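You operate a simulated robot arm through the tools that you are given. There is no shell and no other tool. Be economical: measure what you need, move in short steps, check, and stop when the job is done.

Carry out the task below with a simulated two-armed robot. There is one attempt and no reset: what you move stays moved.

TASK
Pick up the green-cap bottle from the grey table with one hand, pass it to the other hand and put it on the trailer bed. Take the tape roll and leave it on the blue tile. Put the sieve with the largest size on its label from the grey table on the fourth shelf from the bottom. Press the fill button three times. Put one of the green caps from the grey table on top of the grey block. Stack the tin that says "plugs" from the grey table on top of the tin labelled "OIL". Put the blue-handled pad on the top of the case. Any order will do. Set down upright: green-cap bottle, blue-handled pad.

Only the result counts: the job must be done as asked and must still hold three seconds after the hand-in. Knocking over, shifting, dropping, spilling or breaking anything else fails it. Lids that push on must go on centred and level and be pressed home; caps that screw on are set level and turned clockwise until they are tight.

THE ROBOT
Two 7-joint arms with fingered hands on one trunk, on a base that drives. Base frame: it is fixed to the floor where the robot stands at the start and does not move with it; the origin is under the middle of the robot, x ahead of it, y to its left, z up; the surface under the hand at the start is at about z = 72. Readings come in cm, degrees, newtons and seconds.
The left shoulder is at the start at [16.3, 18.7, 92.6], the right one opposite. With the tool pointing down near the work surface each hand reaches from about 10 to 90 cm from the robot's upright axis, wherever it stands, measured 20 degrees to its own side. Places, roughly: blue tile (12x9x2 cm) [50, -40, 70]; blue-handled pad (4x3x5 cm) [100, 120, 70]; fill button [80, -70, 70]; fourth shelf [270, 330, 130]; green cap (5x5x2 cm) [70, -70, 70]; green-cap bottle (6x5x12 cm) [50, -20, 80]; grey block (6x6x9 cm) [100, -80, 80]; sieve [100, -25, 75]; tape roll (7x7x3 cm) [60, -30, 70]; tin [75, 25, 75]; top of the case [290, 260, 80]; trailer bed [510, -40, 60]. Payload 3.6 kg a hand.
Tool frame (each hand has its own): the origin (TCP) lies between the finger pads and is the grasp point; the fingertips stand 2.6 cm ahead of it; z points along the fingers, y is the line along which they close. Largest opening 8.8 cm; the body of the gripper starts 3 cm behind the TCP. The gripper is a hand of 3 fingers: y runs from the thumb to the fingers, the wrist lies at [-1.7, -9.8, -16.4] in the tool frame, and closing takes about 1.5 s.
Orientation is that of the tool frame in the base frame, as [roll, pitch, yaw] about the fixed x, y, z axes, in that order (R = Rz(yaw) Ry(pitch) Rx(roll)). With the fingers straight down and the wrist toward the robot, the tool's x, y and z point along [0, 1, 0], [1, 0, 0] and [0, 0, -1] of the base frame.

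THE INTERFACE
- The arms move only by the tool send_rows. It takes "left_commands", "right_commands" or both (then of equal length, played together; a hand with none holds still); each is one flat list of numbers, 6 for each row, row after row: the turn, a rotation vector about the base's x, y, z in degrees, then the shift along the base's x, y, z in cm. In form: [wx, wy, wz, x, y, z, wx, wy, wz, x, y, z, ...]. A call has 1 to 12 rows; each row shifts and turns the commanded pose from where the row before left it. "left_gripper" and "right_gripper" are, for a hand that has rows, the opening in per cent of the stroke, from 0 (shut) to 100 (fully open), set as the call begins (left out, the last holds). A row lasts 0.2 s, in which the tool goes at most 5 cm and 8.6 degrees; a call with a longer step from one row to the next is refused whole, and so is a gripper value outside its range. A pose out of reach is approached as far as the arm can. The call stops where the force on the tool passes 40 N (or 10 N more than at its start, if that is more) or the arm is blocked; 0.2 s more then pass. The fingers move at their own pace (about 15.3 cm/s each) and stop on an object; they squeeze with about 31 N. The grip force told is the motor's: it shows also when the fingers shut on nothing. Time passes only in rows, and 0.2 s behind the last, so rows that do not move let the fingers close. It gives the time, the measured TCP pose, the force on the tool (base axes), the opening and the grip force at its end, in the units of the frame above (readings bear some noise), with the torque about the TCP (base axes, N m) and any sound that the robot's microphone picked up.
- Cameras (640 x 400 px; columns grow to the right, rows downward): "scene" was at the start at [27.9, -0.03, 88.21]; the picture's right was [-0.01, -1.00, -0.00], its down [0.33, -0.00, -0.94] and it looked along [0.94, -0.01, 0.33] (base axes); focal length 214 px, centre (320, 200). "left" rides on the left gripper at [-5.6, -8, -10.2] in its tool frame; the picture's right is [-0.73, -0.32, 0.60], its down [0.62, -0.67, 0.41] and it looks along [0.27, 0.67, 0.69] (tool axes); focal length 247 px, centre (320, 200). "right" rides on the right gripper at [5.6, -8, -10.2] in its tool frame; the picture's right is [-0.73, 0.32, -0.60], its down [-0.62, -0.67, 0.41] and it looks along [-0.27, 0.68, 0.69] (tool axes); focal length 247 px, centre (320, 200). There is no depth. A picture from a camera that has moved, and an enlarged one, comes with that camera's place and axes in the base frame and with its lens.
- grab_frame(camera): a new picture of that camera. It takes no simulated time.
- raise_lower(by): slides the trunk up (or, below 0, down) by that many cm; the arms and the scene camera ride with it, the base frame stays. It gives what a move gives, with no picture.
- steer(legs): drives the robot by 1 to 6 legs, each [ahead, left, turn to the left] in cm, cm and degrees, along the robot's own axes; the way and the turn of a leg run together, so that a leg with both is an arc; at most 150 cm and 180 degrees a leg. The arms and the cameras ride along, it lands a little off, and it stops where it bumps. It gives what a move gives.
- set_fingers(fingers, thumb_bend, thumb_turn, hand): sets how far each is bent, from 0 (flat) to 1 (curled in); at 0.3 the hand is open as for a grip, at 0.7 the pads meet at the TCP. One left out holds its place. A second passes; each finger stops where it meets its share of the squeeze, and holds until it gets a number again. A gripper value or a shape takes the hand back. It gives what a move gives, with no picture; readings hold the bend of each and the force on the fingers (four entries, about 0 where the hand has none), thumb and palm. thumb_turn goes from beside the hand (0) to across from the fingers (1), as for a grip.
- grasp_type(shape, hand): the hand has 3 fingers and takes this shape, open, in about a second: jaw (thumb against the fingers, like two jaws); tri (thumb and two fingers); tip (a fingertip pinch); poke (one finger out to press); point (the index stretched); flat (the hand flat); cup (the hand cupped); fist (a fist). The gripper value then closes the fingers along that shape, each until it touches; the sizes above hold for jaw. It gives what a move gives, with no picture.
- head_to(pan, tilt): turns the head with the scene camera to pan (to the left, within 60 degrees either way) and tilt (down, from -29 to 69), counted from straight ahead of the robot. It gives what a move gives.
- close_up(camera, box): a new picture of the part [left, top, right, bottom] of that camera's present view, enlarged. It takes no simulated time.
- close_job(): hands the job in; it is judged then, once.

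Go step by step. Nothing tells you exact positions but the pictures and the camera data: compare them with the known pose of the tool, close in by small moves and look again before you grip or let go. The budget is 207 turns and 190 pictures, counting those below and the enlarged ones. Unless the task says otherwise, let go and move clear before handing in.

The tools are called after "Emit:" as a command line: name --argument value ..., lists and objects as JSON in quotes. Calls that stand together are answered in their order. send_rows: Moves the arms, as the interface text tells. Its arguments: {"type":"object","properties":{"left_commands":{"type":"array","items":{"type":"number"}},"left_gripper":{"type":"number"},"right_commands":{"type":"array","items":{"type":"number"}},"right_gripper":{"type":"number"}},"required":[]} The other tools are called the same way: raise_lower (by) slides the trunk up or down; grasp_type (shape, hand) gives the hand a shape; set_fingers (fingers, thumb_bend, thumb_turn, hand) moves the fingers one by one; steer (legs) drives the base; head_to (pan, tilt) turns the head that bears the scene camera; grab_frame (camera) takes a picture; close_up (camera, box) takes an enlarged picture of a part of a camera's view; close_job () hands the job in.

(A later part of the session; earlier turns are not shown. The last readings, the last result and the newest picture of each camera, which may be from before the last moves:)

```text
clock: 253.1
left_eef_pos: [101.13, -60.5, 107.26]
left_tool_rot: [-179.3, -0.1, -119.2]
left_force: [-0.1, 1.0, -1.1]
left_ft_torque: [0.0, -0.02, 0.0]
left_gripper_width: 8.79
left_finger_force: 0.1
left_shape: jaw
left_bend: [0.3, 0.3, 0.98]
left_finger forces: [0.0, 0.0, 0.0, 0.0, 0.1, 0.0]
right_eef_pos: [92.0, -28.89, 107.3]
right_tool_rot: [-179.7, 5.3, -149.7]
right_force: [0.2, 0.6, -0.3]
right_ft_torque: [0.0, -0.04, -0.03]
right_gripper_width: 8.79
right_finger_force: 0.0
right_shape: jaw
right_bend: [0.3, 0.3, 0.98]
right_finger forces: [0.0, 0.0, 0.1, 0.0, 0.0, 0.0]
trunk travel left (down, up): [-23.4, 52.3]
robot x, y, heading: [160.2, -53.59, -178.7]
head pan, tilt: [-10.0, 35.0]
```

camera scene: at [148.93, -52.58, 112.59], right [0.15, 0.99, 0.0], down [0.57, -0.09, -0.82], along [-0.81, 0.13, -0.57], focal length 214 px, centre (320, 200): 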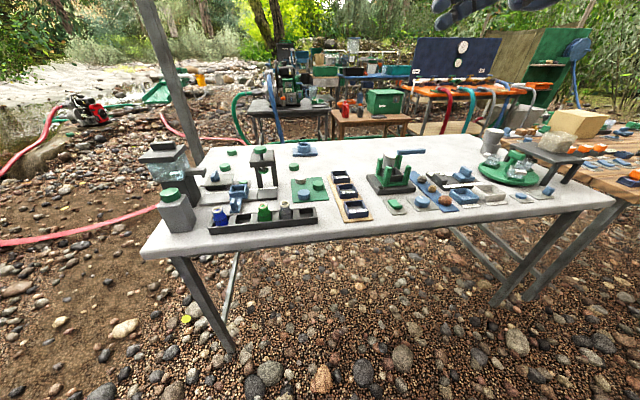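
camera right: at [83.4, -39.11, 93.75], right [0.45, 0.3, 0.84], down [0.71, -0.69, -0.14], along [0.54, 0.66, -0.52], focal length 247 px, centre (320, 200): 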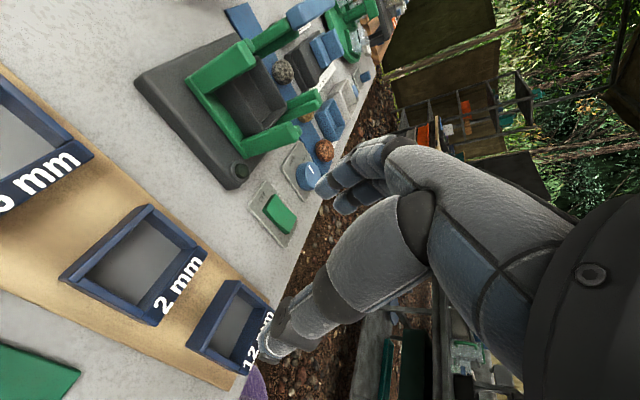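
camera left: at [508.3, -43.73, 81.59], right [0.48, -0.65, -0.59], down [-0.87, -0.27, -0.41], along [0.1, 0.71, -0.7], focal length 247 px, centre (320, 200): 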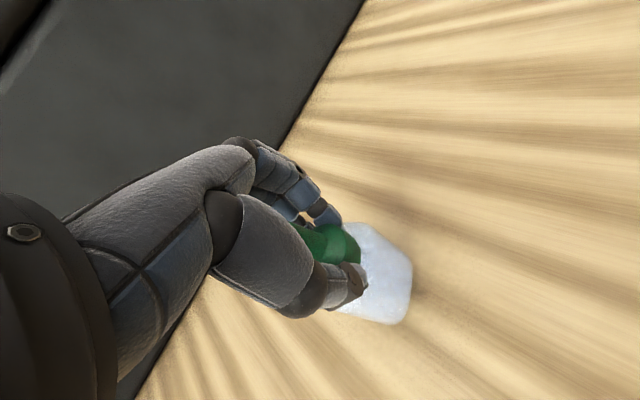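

Now reposition the robot (left 31, turn right 30) so that the jaw-across-y orientation is comfortable.

Emit:
steer --legs '[[0, 31, 0], [0, 0, -30]]'

Emit:
send_rows --right_commands '[0, 0, 0, -4, -1.5, 0, 0, 0, 0, -4, -1.5, 0]'

Emit:
grab_frame --camera "right"

```text
clock: 256.7
left_eef_pos: [106.57, -60.96, 107.34]
left_tool_rot: [-179.4, -0.1, -149.4]
left_force: [-0.4, -0.5, 0.0]
left_ft_torque: [-0.01, -0.02, 0.01]
left_gripper_width: 8.77
left_finger_force: 0.1
left_shape: jaw
left_bend: [0.3, 0.3, 0.98]
left_finger forces: [0.1, 0.1, 0.1, 0.0, 0.1, 0.0]
right_eef_pos: [114.57, -29.15, 107.32]
right_tool_rot: [-179.8, 5.2, -179.9]
right_force: [0.9, 0.2, 0.3]
right_ft_torque: [0.0, -0.01, -0.01]
right_gripper_width: 8.79
right_finger_force: 0.1
right_shape: jaw
right_bend: [0.3, 0.3, 0.98]
right_finger forces: [0.1, 0.0, 0.0, 0.0, 0.1, 0.0]
trunk travel left (down, up): [-23.4, 52.3]
robot x, y, heading: [161.2, -84.83, 151.1]
head pan, tilt: [-10.0, 35.0]
```

```text
clock: 257.3
left_eef_pos: [106.36, -60.94, 107.36]
left_tool_rot: [-179.3, 0.0, -149.5]
left_force: [0.1, 1.2, -0.1]
left_ft_torque: [0.0, 0.0, 0.01]
left_gripper_width: 8.79
left_finger_force: 0.0
left_shape: jaw
left_bend: [0.3, 0.3, 0.98]
left_finger forces: [0.0, 0.1, 0.0, 0.0, 0.0, 0.0]
right_eef_pos: [108.55, -32.68, 106.77]
right_tool_rot: [-179.8, 5.0, -180.0]
right_force: [0.8, 0.6, -0.3]
right_ft_torque: [0.0, 0.0, -0.04]
right_gripper_width: 8.77
right_finger_force: 0.1
right_shape: jaw
right_bend: [0.3, 0.3, 0.98]
right_finger forces: [0.1, 0.1, 0.0, 0.0, 0.0, 0.1]
right hand out of reach, approached as far as the arm can: row 2
trunk travel left (down, up): [-23.4, 52.3]
robot x, y, heading: [160.75, -85.07, 151.1]
head pan, tilt: [-10.0, 35.0]
```

```text
50 pictures are left
camera right: at [102.07, -40.5, 116.49], right [0.68, 0.32, 0.66], down [0.66, -0.67, -0.35], along [0.33, 0.67, -0.66], focal length 247 px, centre (320, 200)
```

right: 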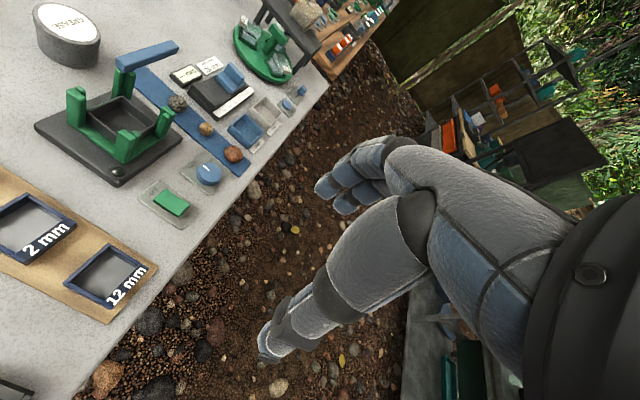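

Emit:
steer --legs '[[14, 0, 0]]'

Emit:
send_rows --right_commands '[0, 5, 0, 2, -3, -2, 0, 0, 0, 2, -3, -2, 0, 0, 0, 2, -3, -2, 0, 0, 0, 0, 0, -3, 0, 0, 0, 0, 0, -3]'

Emit:
grab_frame --camera "right"

```text
clock: 258.6
left_eef_pos: [93.92, -54.03, 107.33]
left_tool_rot: [-179.4, -0.1, -149.4]
left_force: [-0.1, 0.4, -0.3]
left_ft_torque: [0.0, -0.02, 0.0]
left_gripper_width: 8.77
left_finger_force: 0.1
left_shape: jaw
left_bend: [0.3, 0.3, 0.98]
left_finger forces: [0.0, 0.0, 0.0, 0.0, 0.0, 0.1]
right_eef_pos: [96.16, -25.62, 106.72]
right_tool_rot: [-179.8, 5.3, -179.9]
right_force: [0.2, -0.1, -0.3]
right_ft_torque: [-0.02, -0.03, -0.01]
right_gripper_width: 8.81
right_finger_force: 0.1
right_shape: jaw
right_bend: [0.3, 0.3, 0.98]
right_finger forces: [0.1, 0.1, 0.0, 0.0, 0.1, 0.0]
trunk travel left (down, up): [-23.4, 52.3]
robot x, y, heading: [148.66, -78.44, 151.2]
head pan, tilt: [-10.0, 35.0]
```

```text
clock: 259.9
left_eef_pos: [93.9, -54.16, 107.37]
left_tool_rot: [-179.4, -0.1, -149.5]
left_force: [-0.1, -0.7, -0.2]
left_ft_torque: [-0.02, 0.0, 0.02]
left_gripper_width: 8.8
left_finger_force: 0.1
left_shape: jaw
left_bend: [0.3, 0.3, 0.98]
left_finger forces: [0.0, 0.0, 0.1, 0.1, 0.1, 0.0]
right_eef_pos: [101.24, -32.82, 93.82]
right_tool_rot: [-179.9, 0.2, -179.9]
right_force: [0.2, -0.9, 0.4]
right_ft_torque: [-0.02, 0.0, -0.01]
right_gripper_width: 8.8
right_finger_force: 0.0
right_shape: jaw
right_bend: [0.3, 0.3, 0.98]
right_finger forces: [0.0, 0.1, 0.1, 0.0, 0.1, 0.0]
right hand out of reach, approached as far as the arm can: row 3
trunk travel left (down, up): [-23.4, 52.3]
robot x, y, heading: [148.7, -77.9, 151.0]
head pan, tilt: [-10.0, 35.0]
```

```text
49 pictures are left
camera right: at [95.54, -40.64, 104.03], right [0.73, 0.32, 0.6], down [0.63, -0.66, -0.41], along [0.27, 0.67, -0.69], focal length 247 px, centre (320, 200)
```

right: 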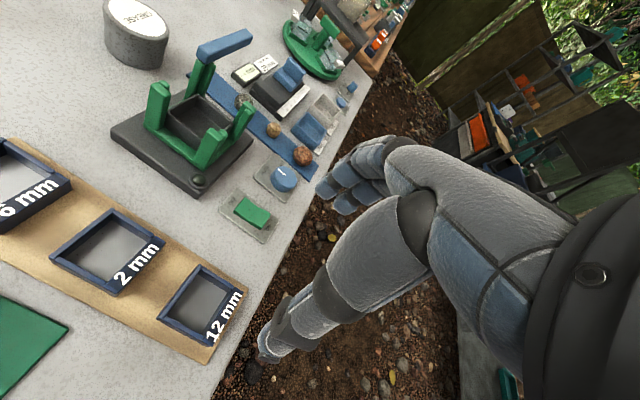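

Sieve centre ≈[100.4,-34.1], 5.7 cm square. Move above and descend.

Emit:
send_rows --right_commands '[0, 0, 0, -0.3, -0.6, -3.5, 0, 0, 0, -0.3, -0.5, -3.5, 0, 0, 0, 0, -0.2, -3.5, 0, 0, 0, 0, 0, -3.5]'

Emit:
grab_frame --camera "right"

```text
clock: 260.9
left_eef_pos: [94.01, -54.0, 107.32]
left_tool_rot: [-179.4, -0.1, -149.5]
left_force: [-0.3, 0.1, -0.4]
left_ft_torque: [0.01, 0.0, -0.01]
left_gripper_width: 8.78
left_finger_force: 0.1
left_shape: jaw
left_bend: [0.3, 0.3, 0.98]
left_finger forces: [0.1, 0.0, 0.0, 0.0, 0.1, 0.0]
right_eef_pos: [100.48, -34.33, 80.02]
right_tool_rot: [-179.9, 0.1, -179.7]
right_force: [-0.5, -0.1, -0.1]
right_ft_torque: [0.01, -0.02, -0.03]
right_gripper_width: 8.8
right_finger_force: 0.0
right_shape: jaw
right_bend: [0.3, 0.3, 0.98]
right_finger forces: [0.0, 0.1, 0.0, 0.0, 0.1, 0.0]
trunk travel left (down, up): [-23.4, 52.3]
robot x, y, heading: [148.6, -78.08, 151.0]
head pan, tilt: [-10.0, 35.0]
```

```text
48 pictures are left
camera right: at [94.86, -42.25, 90.22], right [0.73, 0.32, 0.6], down [0.63, -0.66, -0.41], along [0.27, 0.67, -0.69], focal length 247 px, centre (320, 200)
```

right: 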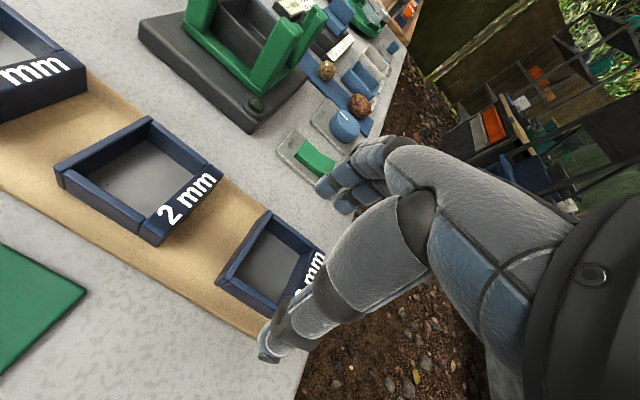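

Emit:
send_rows --right_commands '[0, 0, 0, 0, -0.2, -2, 0, 0, 0, 0, 0, -1.3, 0, 0, 0, 0, 0, -0.5, 0, 0, 0, 0, 0, 0]'

Emit:
send_rows --right_commands '[0, 0, 0, 0, 0, 0, 0, 0, 0, 0, 0, 0, 0, 0, 0, 0, 0, 0, 0, 0, 0, 0, 0, 0, 0, 0, 0, 0, 0, 0, 0, 0, 0, 0, 0, 0, 0, 0, 0, 0, 0, 0]' --right_gripper 0

Emit:
grab_frame --camera "right"

```text
clock: 261.9
left_eef_pos: [94.06, -54.16, 107.44]
left_tool_rot: [-179.3, -0.2, -149.4]
left_force: [-0.2, 0.6, -0.2]
left_ft_torque: [0.02, 0.01, 0.02]
left_gripper_width: 8.81
left_finger_force: 0.1
left_shape: jaw
left_bend: [0.3, 0.3, 0.98]
left_finger forces: [0.1, 0.0, 0.0, 0.0, 0.0, 0.0]
right_eef_pos: [100.55, -34.43, 76.11]
right_tool_rot: [-179.9, 0.2, -180.0]
right_force: [0.9, 0.5, -0.7]
right_ft_torque: [0.0, 0.04, 0.06]
right_gripper_width: 8.81
right_finger_force: 0.0
right_shape: jaw
right_bend: [0.3, 0.3, 0.98]
right_finger forces: [0.1, 0.0, 0.0, 0.0, 0.0, 0.0]
trunk travel left (down, up): [-23.4, 52.3]
robot x, y, heading: [148.55, -78.08, 150.9]
head pan, tilt: [-10.0, 35.0]
```

```text
clock: 263.4
left_eef_pos: [94.05, -54.11, 107.37]
left_tool_rot: [-179.5, 0.0, -149.4]
left_force: [0.3, 0.0, -0.1]
left_ft_torque: [-0.01, 0.03, 0.02]
left_gripper_width: 8.76
left_finger_force: 0.1
left_shape: jaw
left_bend: [0.3, 0.3, 0.98]
left_finger forces: [0.0, 0.1, 0.0, 0.0, 0.0, 0.0]
right_eef_pos: [100.58, -34.43, 76.24]
right_tool_rot: [-180.0, 0.1, -179.9]
right_force: [-0.7, -0.3, 0.2]
right_ft_torque: [-0.02, 0.01, 0.01]
right_gripper_width: 5.37
right_finger_force: 31.3
right_shape: jaw
right_bend: [0.38, 0.62, 1.0]
right_finger forces: [14.3, 13.8, 0.0, 0.1, 28.1, 0.0]
trunk travel left (down, up): [-23.4, 52.3]
robot x, y, heading: [148.75, -78.23, 151.0]
head pan, tilt: [-10.0, 35.0]
```

```text
47 pictures are left
camera right: at [94.91, -42.36, 86.31], right [0.73, 0.32, 0.6], down [0.63, -0.66, -0.41], along [0.27, 0.67, -0.69], focal length 247 px, centre (320, 200)
```

right: 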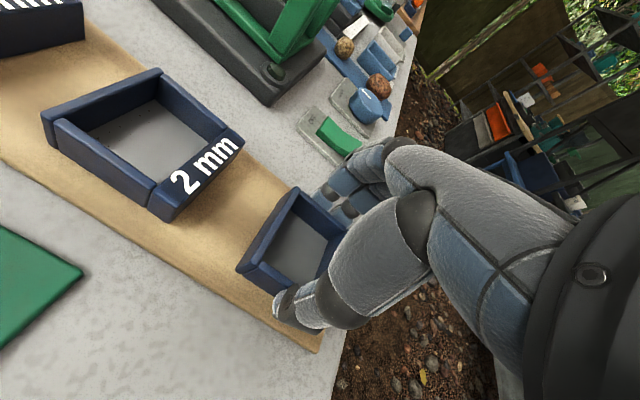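

Gripped with even forces. Lift.

Emit:
send_rows --right_commands '[0, 0, 0, 0, 0, 2, 0, 0, 0, 0, 0, 4, 0, 0, 0, 0, 0, 4.5, 0, 0, 0, 0, 0, 4.5, 0, 0, 0, 0.5, 0, 4.5]'

Emit:
raise_lower --by 22

Emit:
grab_frame --camera "right"

```text
clock: 264.6
left_eef_pos: [93.99, -54.1, 107.43]
left_tool_rot: [-179.4, -0.1, -149.4]
left_force: [1.3, 0.6, 0.6]
left_ft_torque: [0.03, 0.02, 0.04]
left_gripper_width: 8.77
left_finger_force: 0.1
left_shape: jaw
left_bend: [0.3, 0.3, 0.98]
left_finger forces: [0.0, 0.0, 0.1, 0.1, 0.0, 0.0]
right_eef_pos: [101.24, -34.24, 95.73]
right_tool_rot: [-179.9, 0.1, -179.8]
right_force: [0.4, -0.4, -0.5]
right_ft_torque: [0.0, 0.03, -0.01]
right_gripper_width: 5.36
right_finger_force: 30.8
right_shape: jaw
right_bend: [0.38, 0.62, 1.0]
right_finger forces: [14.3, 13.9, 0.0, 0.1, 28.1, 0.0]
trunk travel left (down, up): [-23.4, 52.3]
robot x, y, heading: [148.65, -78.41, 151.1]
head pan, tilt: [-10.0, 35.0]
```

```text
clock: 267.0
left_eef_pos: [94.06, -54.14, 129.41]
left_tool_rot: [-179.4, -0.1, -149.4]
left_force: [0.4, 0.0, 1.1]
left_ft_torque: [0.01, 0.01, -0.01]
left_gripper_width: 8.77
left_finger_force: 0.0
left_shape: jaw
left_bend: [0.3, 0.3, 0.98]
left_finger forces: [0.0, 0.0, 0.0, 0.0, 0.0, 0.0]
right_eef_pos: [101.06, -34.27, 117.45]
right_tool_rot: [-179.9, 0.2, -179.9]
right_force: [-0.3, -0.2, -1.1]
right_ft_torque: [0.01, -0.01, 0.01]
right_gripper_width: 5.36
right_finger_force: 31.1
right_shape: jaw
right_bend: [0.38, 0.62, 1.0]
right_finger forces: [14.2, 13.9, 0.0, 0.0, 28.0, 0.0]
trunk travel left (down, up): [-45.4, 30.3]
robot x, y, heading: [148.52, -78.42, 151.3]
head pan, tilt: [-10.0, 35.0]
```

```text
46 pictures are left
camera right: at [95.35, -42.27, 127.74], right [0.73, 0.32, 0.6], down [0.63, -0.66, -0.41], along [0.27, 0.67, -0.69], focal length 247 px, centre (320, 200)
```

right: 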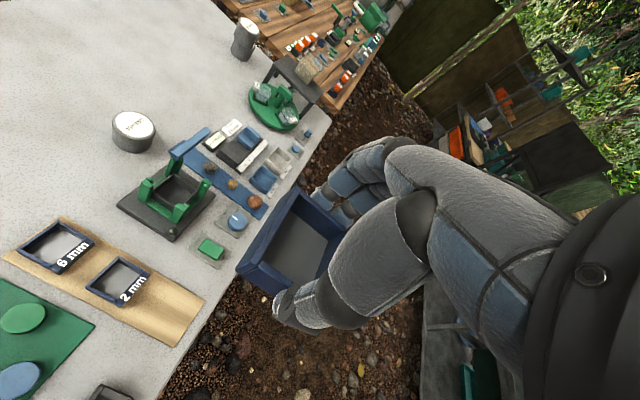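

Sieve secured. I back off, face the tables squarely and strafe to the wooden table for the blue-handled pad.

Emit:
steer --legs '[[-22, 0, 0], [0, 0, 28], [0, -150, 0], [0, -36, 0]]'

Emit:
head_to --pan 0 --tilt 30

Emit:
grab_frame --camera "scene"

```text
clock: 279.1
left_eef_pos: [109.24, 93.87, 129.38]
left_tool_rot: [-179.4, -0.1, -120.5]
left_force: [0.2, 0.0, 0.7]
left_ft_torque: [-0.02, 0.02, -0.04]
left_gripper_width: 8.79
left_finger_force: 0.1
left_shape: jaw
left_bend: [0.3, 0.3, 0.98]
left_finger forces: [0.0, 0.0, 0.1, 0.1, 0.0, 0.0]
right_eef_pos: [105.87, 114.42, 117.51]
right_tool_rot: [-179.8, 0.1, -151.0]
right_force: [0.9, 1.3, -0.9]
right_ft_torque: [-0.02, 0.0, -0.02]
right_gripper_width: 5.36
right_finger_force: 31.2
right_shape: jaw
right_bend: [0.39, 0.62, 1.0]
right_finger forces: [14.2, 13.9, 0.1, 0.1, 27.9, 0.1]
trunk travel left (down, up): [-45.4, 30.3]
robot x, y, heading: [168.54, 98.96, 180.0]
head pan, tilt: [-10.0, 35.0]
```

```text
clock: 279.8
left_eef_pos: [109.28, 93.68, 129.42]
left_tool_rot: [-179.3, -0.2, -120.5]
left_force: [-0.3, 0.3, -0.3]
left_ft_torque: [0.01, 0.03, 0.02]
left_gripper_width: 8.79
left_finger_force: 0.0
left_shape: jaw
left_bend: [0.3, 0.3, 0.98]
left_finger forces: [0.1, 0.1, 0.1, 0.0, 0.0, 0.0]
right_eef_pos: [105.83, 114.4, 117.54]
right_tool_rot: [-179.8, 0.2, -151.0]
right_force: [-0.3, -0.3, -1.2]
right_ft_torque: [-0.01, -0.02, 0.0]
right_gripper_width: 5.37
right_finger_force: 29.9
right_shape: jaw
right_bend: [0.39, 0.62, 1.0]
right_finger forces: [14.1, 13.9, 0.0, 0.0, 28.2, 0.0]
trunk travel left (down, up): [-45.4, 30.3]
robot x, y, heading: [168.73, 98.66, 180.0]
head pan, tilt: [0.0, 30.0]
```

```text
45 pictures are left
camera scene: at [145.73, 99.06, 121.64], right [0.0, 1.0, 0.0], down [0.5, 0.0, -0.87], along [-0.87, 0.0, -0.5], focal length 214 px, centre (320, 200)
```

scene: 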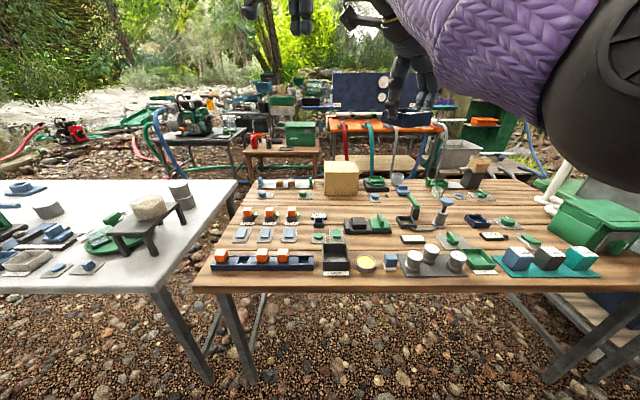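

Emit:
close_up --camera "scene" --box '[310, 220, 470, 300]'

Emit:
close_up --camera "scene" --box '[340, 160, 540, 280]'

```text
4.00 times, centred on (390, 260) of scene
camera zoom: at [145.73, 99.06, 121.64], right [0.0, 1.0, 0.0], down [0.5, 0.0, -0.87], along [-0.87, 0.0, -0.5], focal length 858 px, centre (40, -40)
```

zoom: 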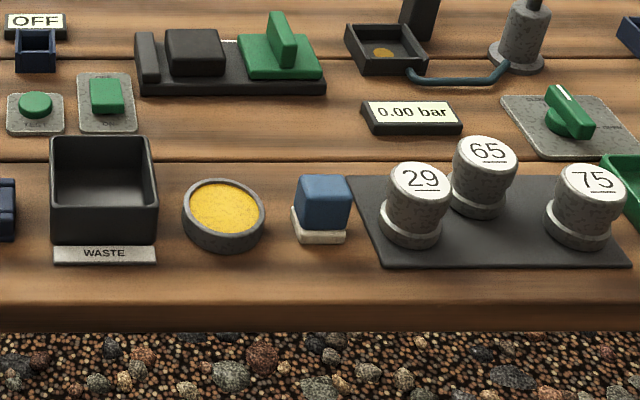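

```text
3.20 times, centred on (440, 220) of scene
camera zoom: at [145.73, 99.06, 121.64], right [0.0, 1.0, 0.0], down [0.5, 0.0, -0.87], along [-0.87, 0.0, -0.5], focal length 686 px, centre (-64, 136)
```

zoom: 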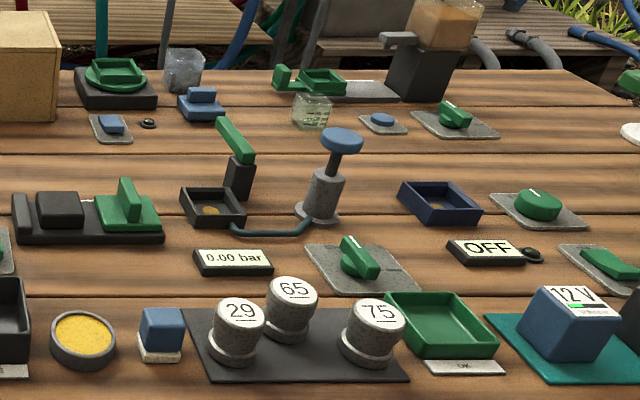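

The pad (white base, blue block handle) is at ≈[99,120.3]. I shift the robot right and closer, and turn the left hand to the nominal yaw above it.

Emit:
steer --legs '[[0, -25, 0], [9, 0, 0]]'

Emit:
send_rows --left_commands '[0, 0, 7.5, 0.5, 0.3, -3, 0, 0, 7.5, 0.5, 0.3, -3, 0, 0, 7.5, 0.5, 0.3, -3, 0, 0, 7.5, 0.5, 0.3, -3]'

Emit:
raise_lower --by -27

Emit:
grab_frame --camera "left"

```text
clock: 282.3
left_eef_pos: [100.23, 118.99, 129.4]
left_tool_rot: [-179.4, -0.1, -120.7]
left_force: [-0.1, 0.6, -0.2]
left_ft_torque: [-0.03, 0.01, 0.01]
left_gripper_width: 8.77
left_finger_force: 0.0
left_shape: jaw
left_bend: [0.3, 0.3, 0.98]
left_finger forces: [0.0, 0.0, 0.0, 0.0, 0.0, 0.0]
right_eef_pos: [96.92, 139.78, 117.56]
right_tool_rot: [-179.8, 0.2, -151.2]
right_force: [0.6, -0.4, -1.0]
right_ft_torque: [-0.01, 0.02, 0.02]
right_gripper_width: 5.36
right_finger_force: 31.1
right_shape: jaw
right_bend: [0.39, 0.62, 1.0]
right_finger forces: [14.2, 13.9, 0.0, 0.1, 28.1, 0.0]
trunk travel left (down, up): [-45.4, 30.3]
robot x, y, heading: [159.27, 124.14, 180.1]
head pan, tilt: [0.0, 30.0]
```

```text
clock: 283.3
left_eef_pos: [102.15, 120.31, 117.47]
left_tool_rot: [-179.4, -0.1, -90.5]
left_force: [-0.1, 0.2, 0.2]
left_ft_torque: [0.02, -0.01, -0.02]
left_gripper_width: 8.81
left_finger_force: 0.0
left_shape: jaw
left_bend: [0.3, 0.3, 0.98]
left_finger forces: [0.0, 0.1, 0.0, 0.0, 0.0, 0.1]
right_eef_pos: [97.06, 139.81, 117.59]
right_tool_rot: [-179.8, 0.2, -151.2]
right_force: [0.7, -0.3, -0.8]
right_ft_torque: [0.0, 0.01, 0.01]
right_gripper_width: 5.35
right_finger_force: 31.0
right_shape: jaw
right_bend: [0.39, 0.62, 1.0]
right_finger forces: [14.2, 13.9, 0.1, 0.0, 28.0, 0.1]
trunk travel left (down, up): [-45.4, 30.3]
robot x, y, heading: [159.4, 123.76, 179.2]
head pan, tilt: [0.0, 30.0]
```

```text
clock: 286.0
left_eef_pos: [102.29, 120.26, 90.47]
left_tool_rot: [-179.5, 0.0, -90.7]
left_force: [0.2, 0.1, 0.5]
left_ft_torque: [0.01, -0.04, 0.02]
left_gripper_width: 8.77
left_finger_force: 0.1
left_shape: jaw
left_bend: [0.3, 0.3, 0.98]
left_finger forces: [0.0, 0.0, 0.1, 0.0, 0.1, 0.0]
right_eef_pos: [96.31, 139.76, 88.9]
right_tool_rot: [-179.2, 1.5, -151.2]
right_force: [0.6, -0.3, -0.5]
right_ft_torque: [-0.03, -0.03, 0.0]
right_gripper_width: 5.35
right_finger_force: 30.9
right_shape: jaw
right_bend: [0.39, 0.62, 1.0]
right_finger forces: [14.2, 13.9, 0.0, 0.0, 28.0, 0.1]
trunk travel left (down, up): [-18.4, 57.3]
robot x, y, heading: [159.81, 123.87, 179.5]
head pan, tilt: [0.0, 30.0]
```

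```text
42 pictures are left
camera left: at [110.29, 125.65, 100.82], right [0.33, 0.73, -0.6], down [0.66, -0.63, -0.4], along [-0.67, -0.26, -0.69], focal length 247 px, centre (320, 200)
```

left: 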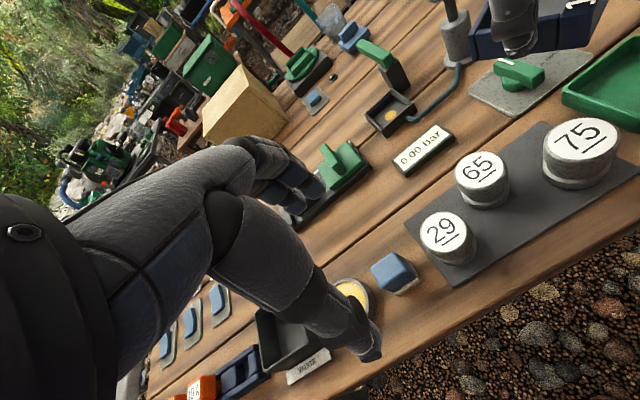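

Pad ≈[100,120]. Descend toward it.

Emit:
send_rows --left_commands '[0, 0, 0, -1.2, -0.1, -3.5, 0, 0, 0, -1.2, -0.1, -3.5, 0, 0, 0, 0, 0, -3]'

Emit:
grab_frame --camera "left"

Emit:
close_up --camera "scene" --box '[220, 130, 420, 270]'

```text
clock: 286.8
left_eef_pos: [99.8, 120.17, 80.43]
left_tool_rot: [-179.5, -0.1, -90.7]
left_force: [0.2, -0.2, 0.0]
left_ft_torque: [-0.02, 0.01, -0.02]
left_gripper_width: 8.78
left_finger_force: 0.0
left_shape: jaw
left_bend: [0.3, 0.3, 0.98]
left_finger forces: [0.0, 0.0, 0.0, 0.0, 0.0, 0.0]
right_eef_pos: [96.31, 139.69, 88.93]
right_tool_rot: [-179.2, 1.5, -151.0]
right_force: [-0.9, -0.6, 0.0]
right_ft_torque: [0.01, 0.0, -0.02]
right_gripper_width: 5.33
right_finger_force: 31.2
right_shape: jaw
right_bend: [0.39, 0.62, 1.0]
right_finger forces: [14.2, 13.9, 0.0, 0.0, 28.0, 0.0]
trunk travel left (down, up): [-18.4, 57.3]
robot x, y, heading: [160.1, 124.13, 179.5]
head pan, tilt: [0.0, 30.0]
```

```text
41 pictures are left
camera left: at [107.79, 125.49, 90.84], right [0.33, 0.73, -0.6], down [0.66, -0.63, -0.4], along [-0.67, -0.26, -0.69], focal length 247 px, centre (320, 200)
```

left: 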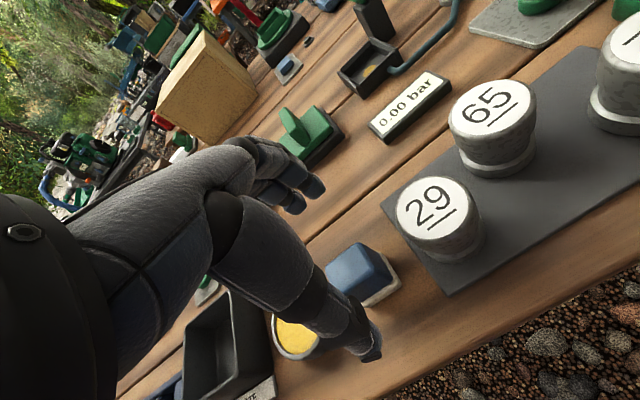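

```text
2.86 times, centred on (320, 200) of scene
camera zoom: at [132.77, 124.28, 92.5], right [0.01, 1.0, 0.0], down [0.5, 0.0, -0.87], along [-0.87, 0.01, -0.5], focal length 613 px, centre (320, 200)
```

zoom: 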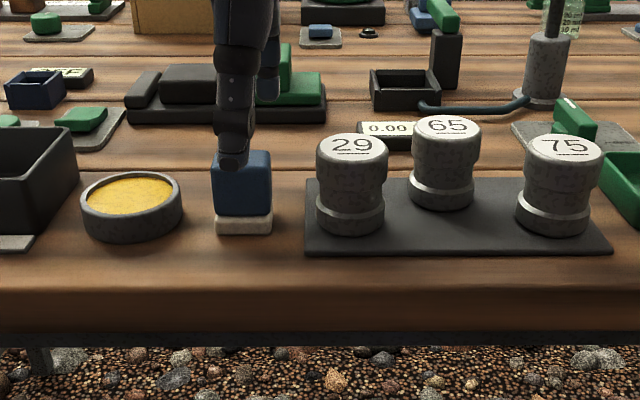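

Triangulation: pad at ≈[101.2,120.1], top 77.5. Adjust, descend 3, close.

Emit:
send_rows --left_commands '[0, 0, 0, 1.3, 0, 0, 0, 0, 0, 0, 0, -1.6, 0, 0, 0, 0, 0, -1.4, 0, 0, 0, 0, 0, 0]'

Emit:
send_rows --left_commands '[0, 0, 0, 0, 0, 0, 0, 0, 0, 0, 0, 0, 0, 0, 0, 0, 0, 0, 0, 0, 0, 0, 0, 0, 0, 0, 0, 0, 0, 0, 0, 0, 0, 0, 0, 0, 0, 0, 0, 0, 0, 0]' --left_gripper 0

Emit:
close_up --camera "scene" --box '[220, 130, 420, 270]'

```text
clock: 287.8
left_eef_pos: [101.07, 119.98, 77.46]
left_tool_rot: [-179.4, 0.0, -90.7]
left_force: [0.2, 0.3, 0.3]
left_ft_torque: [-0.02, -0.02, -0.02]
left_gripper_width: 8.77
left_finger_force: 0.0
left_shape: jaw
left_bend: [0.3, 0.3, 0.98]
left_finger forces: [0.0, 0.0, 0.0, 0.1, 0.0, 0.1]
right_eef_pos: [96.39, 139.8, 88.9]
right_tool_rot: [-179.1, 1.6, -151.1]
right_force: [-0.4, 0.0, -0.7]
right_ft_torque: [-0.01, 0.04, 0.0]
right_gripper_width: 5.33
right_finger_force: 30.7
right_shape: jaw
right_bend: [0.39, 0.62, 1.0]
right_finger forces: [14.3, 13.9, 0.1, 0.0, 28.0, 0.1]
trunk travel left (down, up): [-18.4, 57.3]
robot x, y, heading: [159.85, 124.28, 179.6]
head pan, tilt: [0.0, 30.0]
```

```text
clock: 289.4
left_eef_pos: [101.17, 119.98, 77.46]
left_tool_rot: [-179.4, 0.0, -90.7]
left_force: [-0.3, -0.3, 0.1]
left_ft_torque: [-0.01, 0.0, 0.02]
left_gripper_width: 2.04
left_finger_force: 31.1
left_shape: jaw
left_bend: [0.57, 0.74, 1.0]
left_finger forces: [14.2, 13.6, 0.0, 0.1, 27.9, 0.1]
right_eef_pos: [96.38, 139.74, 88.93]
right_tool_rot: [-179.2, 1.5, -151.1]
right_force: [-0.2, 0.1, -0.5]
right_ft_torque: [0.0, 0.03, 0.03]
right_gripper_width: 5.34
right_finger_force: 30.6
right_shape: jaw
right_bend: [0.39, 0.62, 1.0]
right_finger forces: [14.1, 13.9, 0.0, 0.1, 28.0, 0.1]
trunk travel left (down, up): [-18.4, 57.3]
robot x, y, heading: [159.95, 124.34, 179.7]
head pan, tilt: [0.0, 30.0]
```

```text
2.86 times, centred on (320, 200) of scene
camera zoom: at [132.77, 124.28, 92.5], right [0.01, 1.0, 0.0], down [0.5, 0.0, -0.87], along [-0.87, 0.01, -0.5], focal length 613 px, centre (320, 200)
```

zoom: 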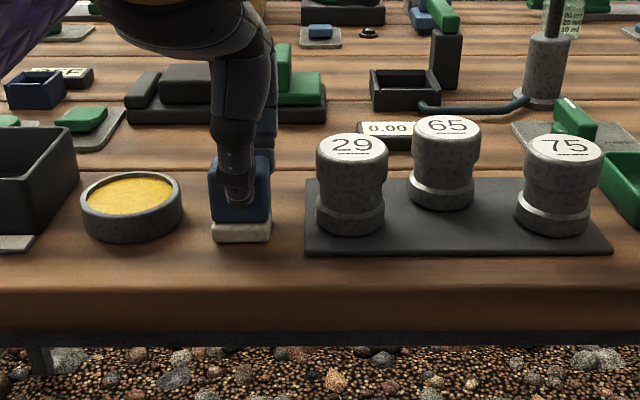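

Gripped evenly on the handle. Lift and raise the trunk, and look toward the rack and the case.

Emit:
send_rows --left_commands '[0, 0, 0, 0, 0, 2, 0, 0, 0, 0, 0, 4, 0, 0, 0, 0, 0, 4.5, 0, 0, 0, 0, 0, 4.5]'

Emit:
raise_lower --by 30

Emit:
steer --legs '[[-14, 0, 0], [0, 0, -90]]'

Emit:
head_to --pan 0 --tilt 15

Emit:
grab_frame --camera "scene"

```text
clock: 290.4
left_eef_pos: [101.05, 120.06, 92.37]
left_tool_rot: [-179.4, -0.2, -90.7]
left_force: [-0.6, 0.0, -0.3]
left_ft_torque: [0.0, 0.02, 0.02]
left_gripper_width: 2.01
left_finger_force: 31.3
left_shape: jaw
left_bend: [0.57, 0.74, 1.0]
left_finger forces: [14.0, 14.0, 0.0, 0.0, 27.9, 0.0]
right_eef_pos: [96.41, 139.89, 89.02]
right_tool_rot: [-179.3, 1.5, -151.0]
right_force: [0.1, -0.2, -0.7]
right_ft_torque: [-0.03, 0.01, 0.0]
right_gripper_width: 5.37
right_finger_force: 30.8
right_shape: jaw
right_bend: [0.39, 0.62, 1.0]
right_finger forces: [14.2, 13.9, 0.0, 0.0, 28.1, 0.0]
trunk travel left (down, up): [-18.4, 57.3]
robot x, y, heading: [159.77, 123.91, 179.6]
head pan, tilt: [0.0, 30.0]
```

```text
clock: 293.4
left_eef_pos: [101.17, 120.09, 122.38]
left_tool_rot: [-179.4, 0.1, -90.7]
left_force: [-0.2, 0.0, -0.2]
left_ft_torque: [0.0, 0.0, 0.0]
left_gripper_width: 2.02
left_finger_force: 30.8
left_shape: jaw
left_bend: [0.57, 0.74, 1.0]
left_finger forces: [13.9, 14.0, 0.0, 0.0, 27.8, 0.0]
right_eef_pos: [96.25, 139.74, 118.8]
right_tool_rot: [-179.2, 1.5, -151.1]
right_force: [0.4, 0.1, -0.2]
right_ft_torque: [0.0, -0.05, -0.01]
right_gripper_width: 5.35
right_finger_force: 31.0
right_shape: jaw
right_bend: [0.39, 0.62, 1.0]
right_finger forces: [14.1, 13.9, 0.0, 0.1, 28.0, 0.0]
trunk travel left (down, up): [-48.4, 27.3]
robot x, y, heading: [159.77, 124.13, 179.6]
head pan, tilt: [0.0, 30.0]
```

```text
clock: 298.6
left_eef_pos: [168.63, 182.44, 122.43]
left_tool_rot: [-179.4, -0.1, -179.8]
left_force: [-0.6, 0.5, -0.9]
left_ft_torque: [-0.03, 0.04, -0.03]
left_gripper_width: 2.01
left_finger_force: 31.1
left_shape: jaw
left_bend: [0.57, 0.74, 1.0]
left_finger forces: [13.8, 13.7, 0.0, 0.0, 27.6, 0.0]
right_eef_pos: [188.38, 187.74, 118.98]
right_tool_rot: [-179.2, 1.5, 119.7]
right_force: [0.5, -0.1, -0.4]
right_ft_torque: [0.0, 0.01, -0.01]
right_gripper_width: 5.34
right_finger_force: 31.4
right_shape: jaw
right_bend: [0.39, 0.62, 1.0]
right_finger forces: [14.1, 13.7, 0.1, 0.0, 27.8, 0.1]
trunk travel left (down, up): [-48.4, 27.3]
robot x, y, heading: [173.96, 124.04, 90.7]
head pan, tilt: [0.0, 30.0]
```

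```text
clock: 299.3
left_eef_pos: [168.79, 182.5, 122.53]
left_tool_rot: [-179.4, -0.1, -179.8]
left_force: [-0.3, 0.6, -0.4]
left_ft_torque: [-0.02, 0.0, 0.02]
left_gripper_width: 1.99
left_finger_force: 31.1
left_shape: jaw
left_bend: [0.57, 0.74, 1.0]
left_finger forces: [13.9, 13.7, 0.0, 0.1, 27.6, 0.0]
right_eef_pos: [188.31, 187.74, 118.83]
right_tool_rot: [-179.2, 1.6, 119.8]
right_force: [-0.3, 0.4, -0.6]
right_ft_torque: [0.01, 0.02, 0.0]
right_gripper_width: 5.32
right_finger_force: 31.0
right_shape: jaw
right_bend: [0.39, 0.62, 1.0]
right_finger forces: [14.1, 13.7, 0.1, 0.1, 27.8, 0.0]
trunk travel left (down, up): [-48.4, 27.3]
robot x, y, heading: [173.47, 124.33, 90.8]
head pan, tilt: [0.0, 15.0]
```

```text
38 pictures are left
camera scene: at [173.43, 147.07, 127.18], right [1.0, 0.01, 0.0], down [0.0, -0.26, -0.97], along [-0.01, 0.97, -0.26], focal length 214 px, centre (320, 200)
```

scene: 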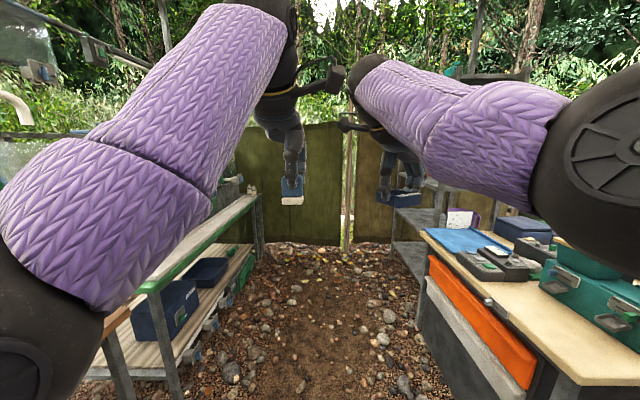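

Emit:
head_to --pan -40 --tilt 22

Emit:
grab_frame --camera "scene"

```text
clock: 300.4
left_eef_pos: [168.72, 182.36, 122.43]
left_tool_rot: [-179.4, -0.1, -179.9]
left_force: [-0.2, 0.1, 0.3]
left_ft_torque: [-0.02, -0.01, 0.03]
left_gripper_width: 2.01
left_finger_force: 31.0
left_shape: jaw
left_bend: [0.57, 0.74, 1.0]
left_finger forces: [13.9, 13.7, 0.0, 0.0, 27.6, 0.1]
right_eef_pos: [188.31, 187.74, 119.07]
right_tool_rot: [-179.2, 1.5, 119.8]
right_force: [-0.3, -0.1, -0.8]
right_ft_torque: [0.01, -0.01, 0.02]
right_gripper_width: 5.31
right_finger_force: 30.7
right_shape: jaw
right_bend: [0.39, 0.62, 1.0]
right_finger forces: [14.1, 13.7, 0.0, 0.0, 27.9, 0.1]
trunk travel left (down, up): [-48.4, 27.3]
robot x, y, heading: [173.61, 123.86, 90.6]
head pan, tilt: [-40.0, 22.0]
```

```text
37 pictures are left
camera scene: at [179.41, 144.91, 126.05], right [0.77, -0.63, 0.0], down [-0.24, -0.29, -0.93], along [0.59, 0.72, -0.37], focal length 214 px, centre (320, 200)
```

scene: 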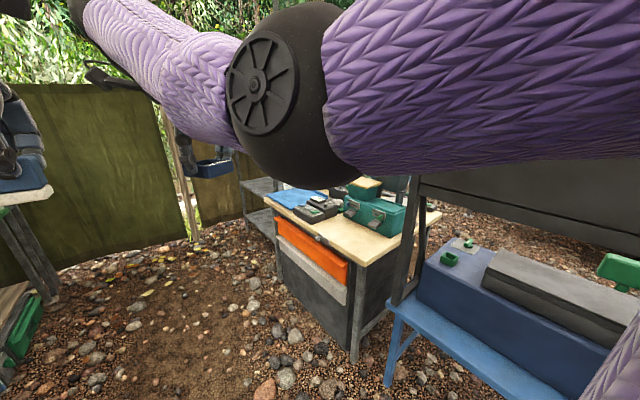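

Emit:
close_up --camera "scene" --box '[230, 155, 450, 295]'

```text
2.86 times, centred on (340, 225) of scene
camera zoom: at [179.41, 144.91, 126.05], right [0.77, -0.63, 0.0], down [-0.24, -0.29, -0.93], along [0.59, 0.72, -0.37], focal length 613 px, centre (263, 129)
```

zoom: 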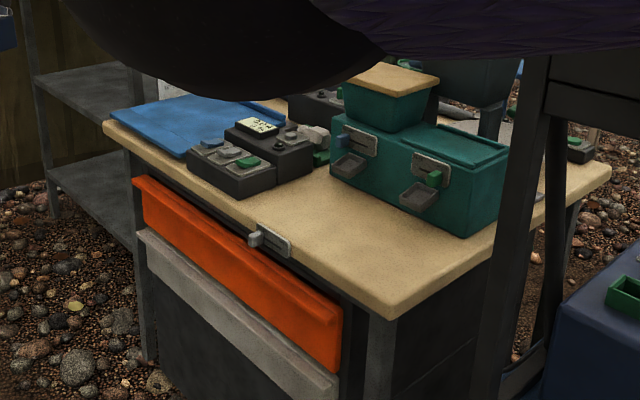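

The bench front is at x≈245 (y 192–295), top ≈64; the case appears to be the blue box near [290,262], hidden by the elbow here. I drive to face the bench and look.

Emit:
steer --legs '[[122, 0, 0], [0, 0, -90], [10, 0, 0]]'

Emit:
head_to --pan 5 --tilt 20

Emit:
grab_frame --camera "scene"

```text
clock: 311.1
left_eef_pos: [242.68, 247.69, 122.48]
left_tool_rot: [-179.4, -0.1, 88.2]
left_force: [0.6, 0.2, 0.3]
left_ft_torque: [0.01, -0.03, -0.02]
left_gripper_width: 1.97
left_finger_force: 30.9
left_shape: jaw
left_bend: [0.57, 0.74, 1.0]
left_finger forces: [14.0, 13.4, 0.0, 0.0, 27.4, 0.0]
right_eef_pos: [247.06, 227.99, 118.83]
right_tool_rot: [-179.1, 1.6, 27.8]
right_force: [0.4, -0.6, -1.5]
right_ft_torque: [0.02, 0.01, 0.02]
right_gripper_width: 5.28
right_finger_force: 31.5
right_shape: jaw
right_bend: [0.39, 0.62, 1.0]
right_finger forces: [14.1, 13.7, 0.1, 0.0, 27.7, 0.0]
trunk travel left (down, up): [-48.4, 27.3]
robot x, y, heading: [183.5, 244.69, -1.5]
head pan, tilt: [-40.0, 22.0]
```

```text
clock: 312.2
left_eef_pos: [242.41, 247.86, 122.51]
left_tool_rot: [-179.3, -0.1, 88.2]
left_force: [-1.0, -0.3, -0.8]
left_ft_torque: [-0.03, -0.02, 0.01]
left_gripper_width: 1.92
left_finger_force: 31.5
left_shape: jaw
left_bend: [0.57, 0.74, 1.0]
left_finger forces: [13.8, 13.6, 0.0, 0.0, 27.4, 0.1]
right_eef_pos: [246.95, 228.08, 118.94]
right_tool_rot: [-179.1, 1.5, 27.9]
right_force: [0.4, -0.1, -1.4]
right_ft_torque: [-0.02, 0.01, 0.0]
right_gripper_width: 5.28
right_finger_force: 31.5
right_shape: jaw
right_bend: [0.39, 0.62, 1.0]
right_finger forces: [14.2, 13.7, 0.0, 0.1, 27.7, 0.0]
trunk travel left (down, up): [-48.4, 27.3]
robot x, y, heading: [183.99, 245.02, -1.4]
head pan, tilt: [5.0, 20.0]
```

```text
35 pictures are left
camera scene: at [206.8, 245.14, 126.38], right [0.06, -1.0, 0.0], down [-0.34, -0.02, -0.94], along [0.94, 0.06, -0.34], focal length 214 px, centre (320, 200)
```

scene: 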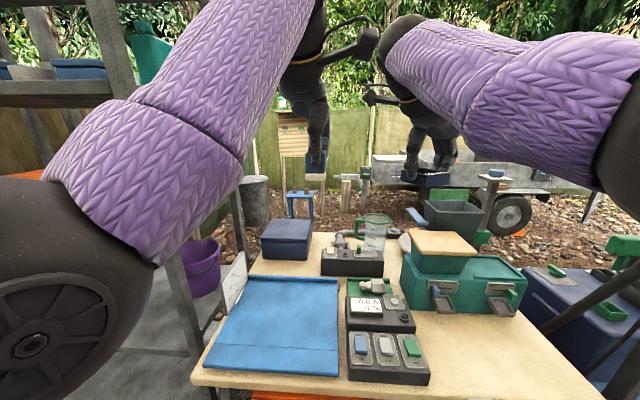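

Emit:
close_up --camera "scene" --box '[200, 170, 380, 290]'

```text
3.33 times, centred on (290, 230) of scene
camera zoom: at [206.8, 245.14, 126.38], right [0.06, -1.0, 0.0], down [-0.34, -0.02, -0.94], along [0.94, 0.06, -0.34], focal length 715 px, centre (420, 100)
```

zoom: 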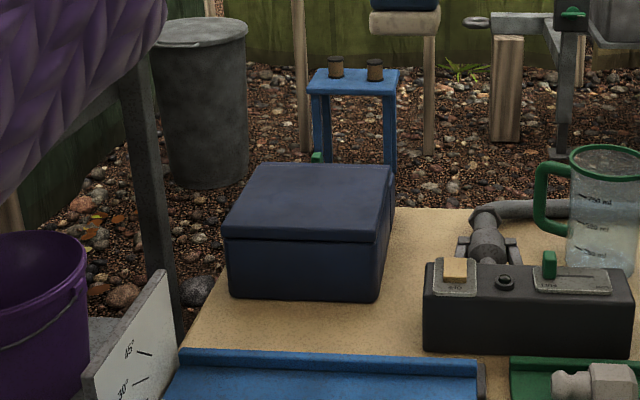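

The blue lidded case is the target. I drive 27 cm closer and triangulate its top.

Emit:
steer --legs '[[27, 0, 1]]'

Emit:
head_to --pan 10 --tilt 35

Emit:
grab_frame --camera "scene"

```text
clock: 314.1
left_eef_pos: [268.87, 248.27, 122.32]
left_tool_rot: [-179.4, -0.1, 89.0]
left_force: [0.5, 0.6, -0.4]
left_ft_torque: [0.02, 0.03, -0.01]
left_gripper_width: 1.97
left_finger_force: 30.9
left_shape: jaw
left_bend: [0.57, 0.74, 1.0]
left_finger forces: [13.9, 13.5, 0.0, 0.1, 27.4, 0.0]
right_eef_pos: [273.78, 228.45, 118.78]
right_tool_rot: [-179.3, 1.6, 28.8]
right_force: [0.5, 0.9, -0.1]
right_ft_torque: [0.0, -0.01, 0.01]
right_gripper_width: 5.28
right_finger_force: 31.1
right_shape: jaw
right_bend: [0.39, 0.62, 1.0]
right_finger forces: [14.1, 13.7, 0.0, 0.0, 27.8, 0.0]
trunk travel left (down, up): [-48.4, 27.3]
robot x, y, heading: [210.18, 244.56, -0.2]
head pan, tilt: [5.0, 20.0]
```

```text
clock: 314.9
left_eef_pos: [268.86, 248.32, 122.46]
left_tool_rot: [-179.5, -0.1, 89.3]
left_force: [-1.0, 0.2, -0.3]
left_ft_torque: [-0.01, 0.03, 0.04]
left_gripper_width: 1.93
left_finger_force: 31.2
left_shape: jaw
left_bend: [0.57, 0.74, 1.0]
left_finger forces: [13.9, 13.4, 0.0, 0.0, 27.5, 0.0]
right_eef_pos: [273.7, 228.57, 118.99]
right_tool_rot: [-179.1, 1.5, 28.8]
right_force: [0.6, -0.1, -0.1]
right_ft_torque: [-0.03, -0.02, -0.01]
right_gripper_width: 5.27
right_finger_force: 31.0
right_shape: jaw
right_bend: [0.39, 0.62, 1.0]
right_finger forces: [14.1, 13.6, 0.0, 0.0, 27.7, 0.0]
trunk travel left (down, up): [-48.4, 27.3]
robot x, y, heading: [210.34, 244.47, -0.6]
head pan, tilt: [10.0, 35.0]
```

```text
33 pictures are left
camera scene: at [232.58, 245.81, 124.01], right [0.17, -0.99, 0.0], down [-0.57, -0.09, -0.82], along [0.81, 0.14, -0.57], focal length 214 px, centre (320, 200)
```

scene: 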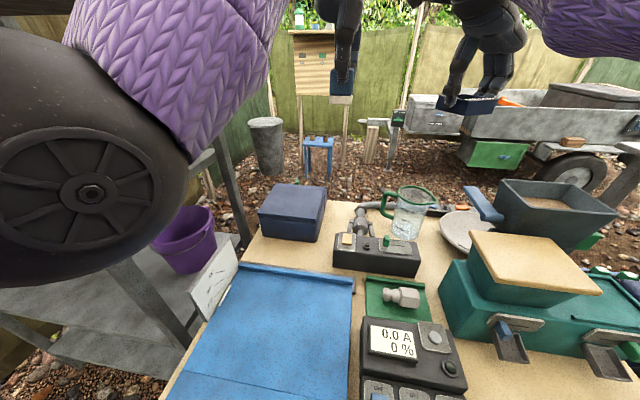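

Case top ≈78.4 at centre ≈[296,265.6], spanning x 286–308. I raise the sieve hand, nudge 4 cm ahead, lower the trunk and move the pad over the lid.

Emit:
send_rows --right_commands '[0, 0, 0, -2, -1, 4.3, 0, 0, 0, -2, -1, 4.3, 0, 0, 0, -2, -1, 4.3, 0, 0, 0, -2, -1, 3]'

Emit:
steer --legs '[[4, 0, 0]]'

Emit:
raise_lower --by -24

Emit:
send_rows --left_commands '[0, 0, 0, 2.8, 3.2, 0, 0, 0, 0, 2.8, 3.2, 0, 0, 0, 0, 2.8, 3.2, 0, 0, 0, 0, 2.8, 3.2, 0, 0, 0, 0, 3, 3, 0, 0, 0, 0, 3, 1, -2]'

Emit:
grab_frame --camera "left"

```text
clock: 315.9
left_eef_pos: [268.82, 248.24, 122.4]
left_tool_rot: [-179.4, -0.2, 89.2]
left_force: [-0.5, 0.4, 0.1]
left_ft_torque: [-0.04, 0.01, -0.01]
left_gripper_width: 1.96
left_finger_force: 31.1
left_shape: jaw
left_bend: [0.57, 0.74, 1.0]
left_finger forces: [13.9, 13.4, 0.1, 0.0, 27.4, 0.0]
right_eef_pos: [268.33, 223.14, 133.9]
right_tool_rot: [-179.2, 1.6, 28.9]
right_force: [0.0, 0.1, -0.2]
right_ft_torque: [0.02, -0.01, 0.0]
right_gripper_width: 5.29
right_finger_force: 31.0
right_shape: jaw
right_bend: [0.39, 0.62, 1.0]
right_finger forces: [14.0, 13.6, 0.0, 0.0, 27.8, 0.0]
right hand out of reach, approached as far as the arm can: row 3, 4
trunk travel left (down, up): [-48.4, 27.3]
robot x, y, heading: [210.16, 244.33, -0.4]
head pan, tilt: [10.0, 35.0]
```

```text
clock: 316.9
left_eef_pos: [271.0, 248.29, 122.45]
left_tool_rot: [-179.5, -0.2, 89.4]
left_force: [0.1, 0.1, 0.1]
left_ft_torque: [0.02, -0.03, 0.01]
left_gripper_width: 1.94
left_finger_force: 30.7
left_shape: jaw
left_bend: [0.57, 0.74, 1.0]
left_finger forces: [13.9, 13.4, 0.0, 0.1, 27.4, 0.0]
right_eef_pos: [270.47, 223.18, 133.83]
right_tool_rot: [-179.2, 1.6, 28.9]
right_force: [0.5, -0.1, -0.8]
right_ft_torque: [0.02, 0.0, 0.01]
right_gripper_width: 5.28
right_finger_force: 31.5
right_shape: jaw
right_bend: [0.39, 0.62, 1.0]
right_finger forces: [14.0, 13.7, 0.0, 0.0, 27.7, 0.1]
trunk travel left (down, up): [-48.4, 27.3]
robot x, y, heading: [212.76, 244.28, -0.5]
head pan, tilt: [10.0, 35.0]
stopped in leg 1: the robot was blocked; the commanded pose is now the measured one
```

```text
clock: 319.4
left_eef_pos: [270.99, 248.31, 98.56]
left_tool_rot: [-179.4, -0.2, 89.1]
left_force: [-0.5, 0.3, -0.3]
left_ft_torque: [0.01, 0.02, -0.02]
left_gripper_width: 1.97
left_finger_force: 30.7
left_shape: jaw
left_bend: [0.57, 0.74, 1.0]
left_finger forces: [13.9, 13.6, 0.0, 0.0, 27.3, 0.0]
right_eef_pos: [275.43, 222.98, 101.56]
right_tool_rot: [-175.1, 8.8, 29.2]
right_force: [-0.3, -0.3, -1.1]
right_ft_torque: [0.01, 0.01, -0.03]
right_gripper_width: 5.29
right_finger_force: 30.8
right_shape: jaw
right_bend: [0.39, 0.62, 1.0]
right_finger forces: [14.0, 13.8, 0.0, 0.0, 27.6, 0.0]
trunk travel left (down, up): [-24.4, 51.3]
robot x, y, heading: [212.35, 244.25, -0.4]
head pan, tilt: [10.0, 35.0]
```

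```text
clock: 320.8
left_eef_pos: [288.2, 265.24, 96.29]
left_tool_rot: [-179.4, -0.1, 89.2]
left_force: [-0.1, 0.8, 0.3]
left_ft_torque: [-0.01, 0.0, 0.0]
left_gripper_width: 1.99
left_finger_force: 30.9
left_shape: jaw
left_bend: [0.57, 0.74, 1.0]
left_finger forces: [14.0, 13.5, 0.0, 0.1, 27.4, 0.0]
right_eef_pos: [275.55, 223.09, 101.41]
right_tool_rot: [-175.0, 8.9, 29.3]
right_force: [-0.3, 0.1, -1.1]
right_ft_torque: [0.0, -0.03, 0.02]
right_gripper_width: 5.31
right_finger_force: 30.5
right_shape: jaw
right_bend: [0.39, 0.62, 1.0]
right_finger forces: [14.0, 13.6, 0.0, 0.0, 27.6, 0.0]
trunk travel left (down, up): [-24.4, 51.3]
robot x, y, heading: [212.45, 244.32, -0.4]
head pan, tilt: [10.0, 35.0]
```

```text
32 pictures are left
camera left: at [280.12, 259.51, 106.6], right [-0.33, -0.73, -0.6], down [-0.66, 0.63, -0.4], along [0.67, 0.26, -0.69], focal length 247 px, centre (320, 200)
```

left: 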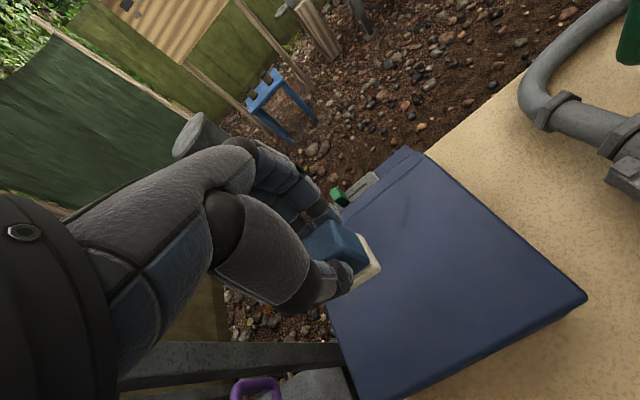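

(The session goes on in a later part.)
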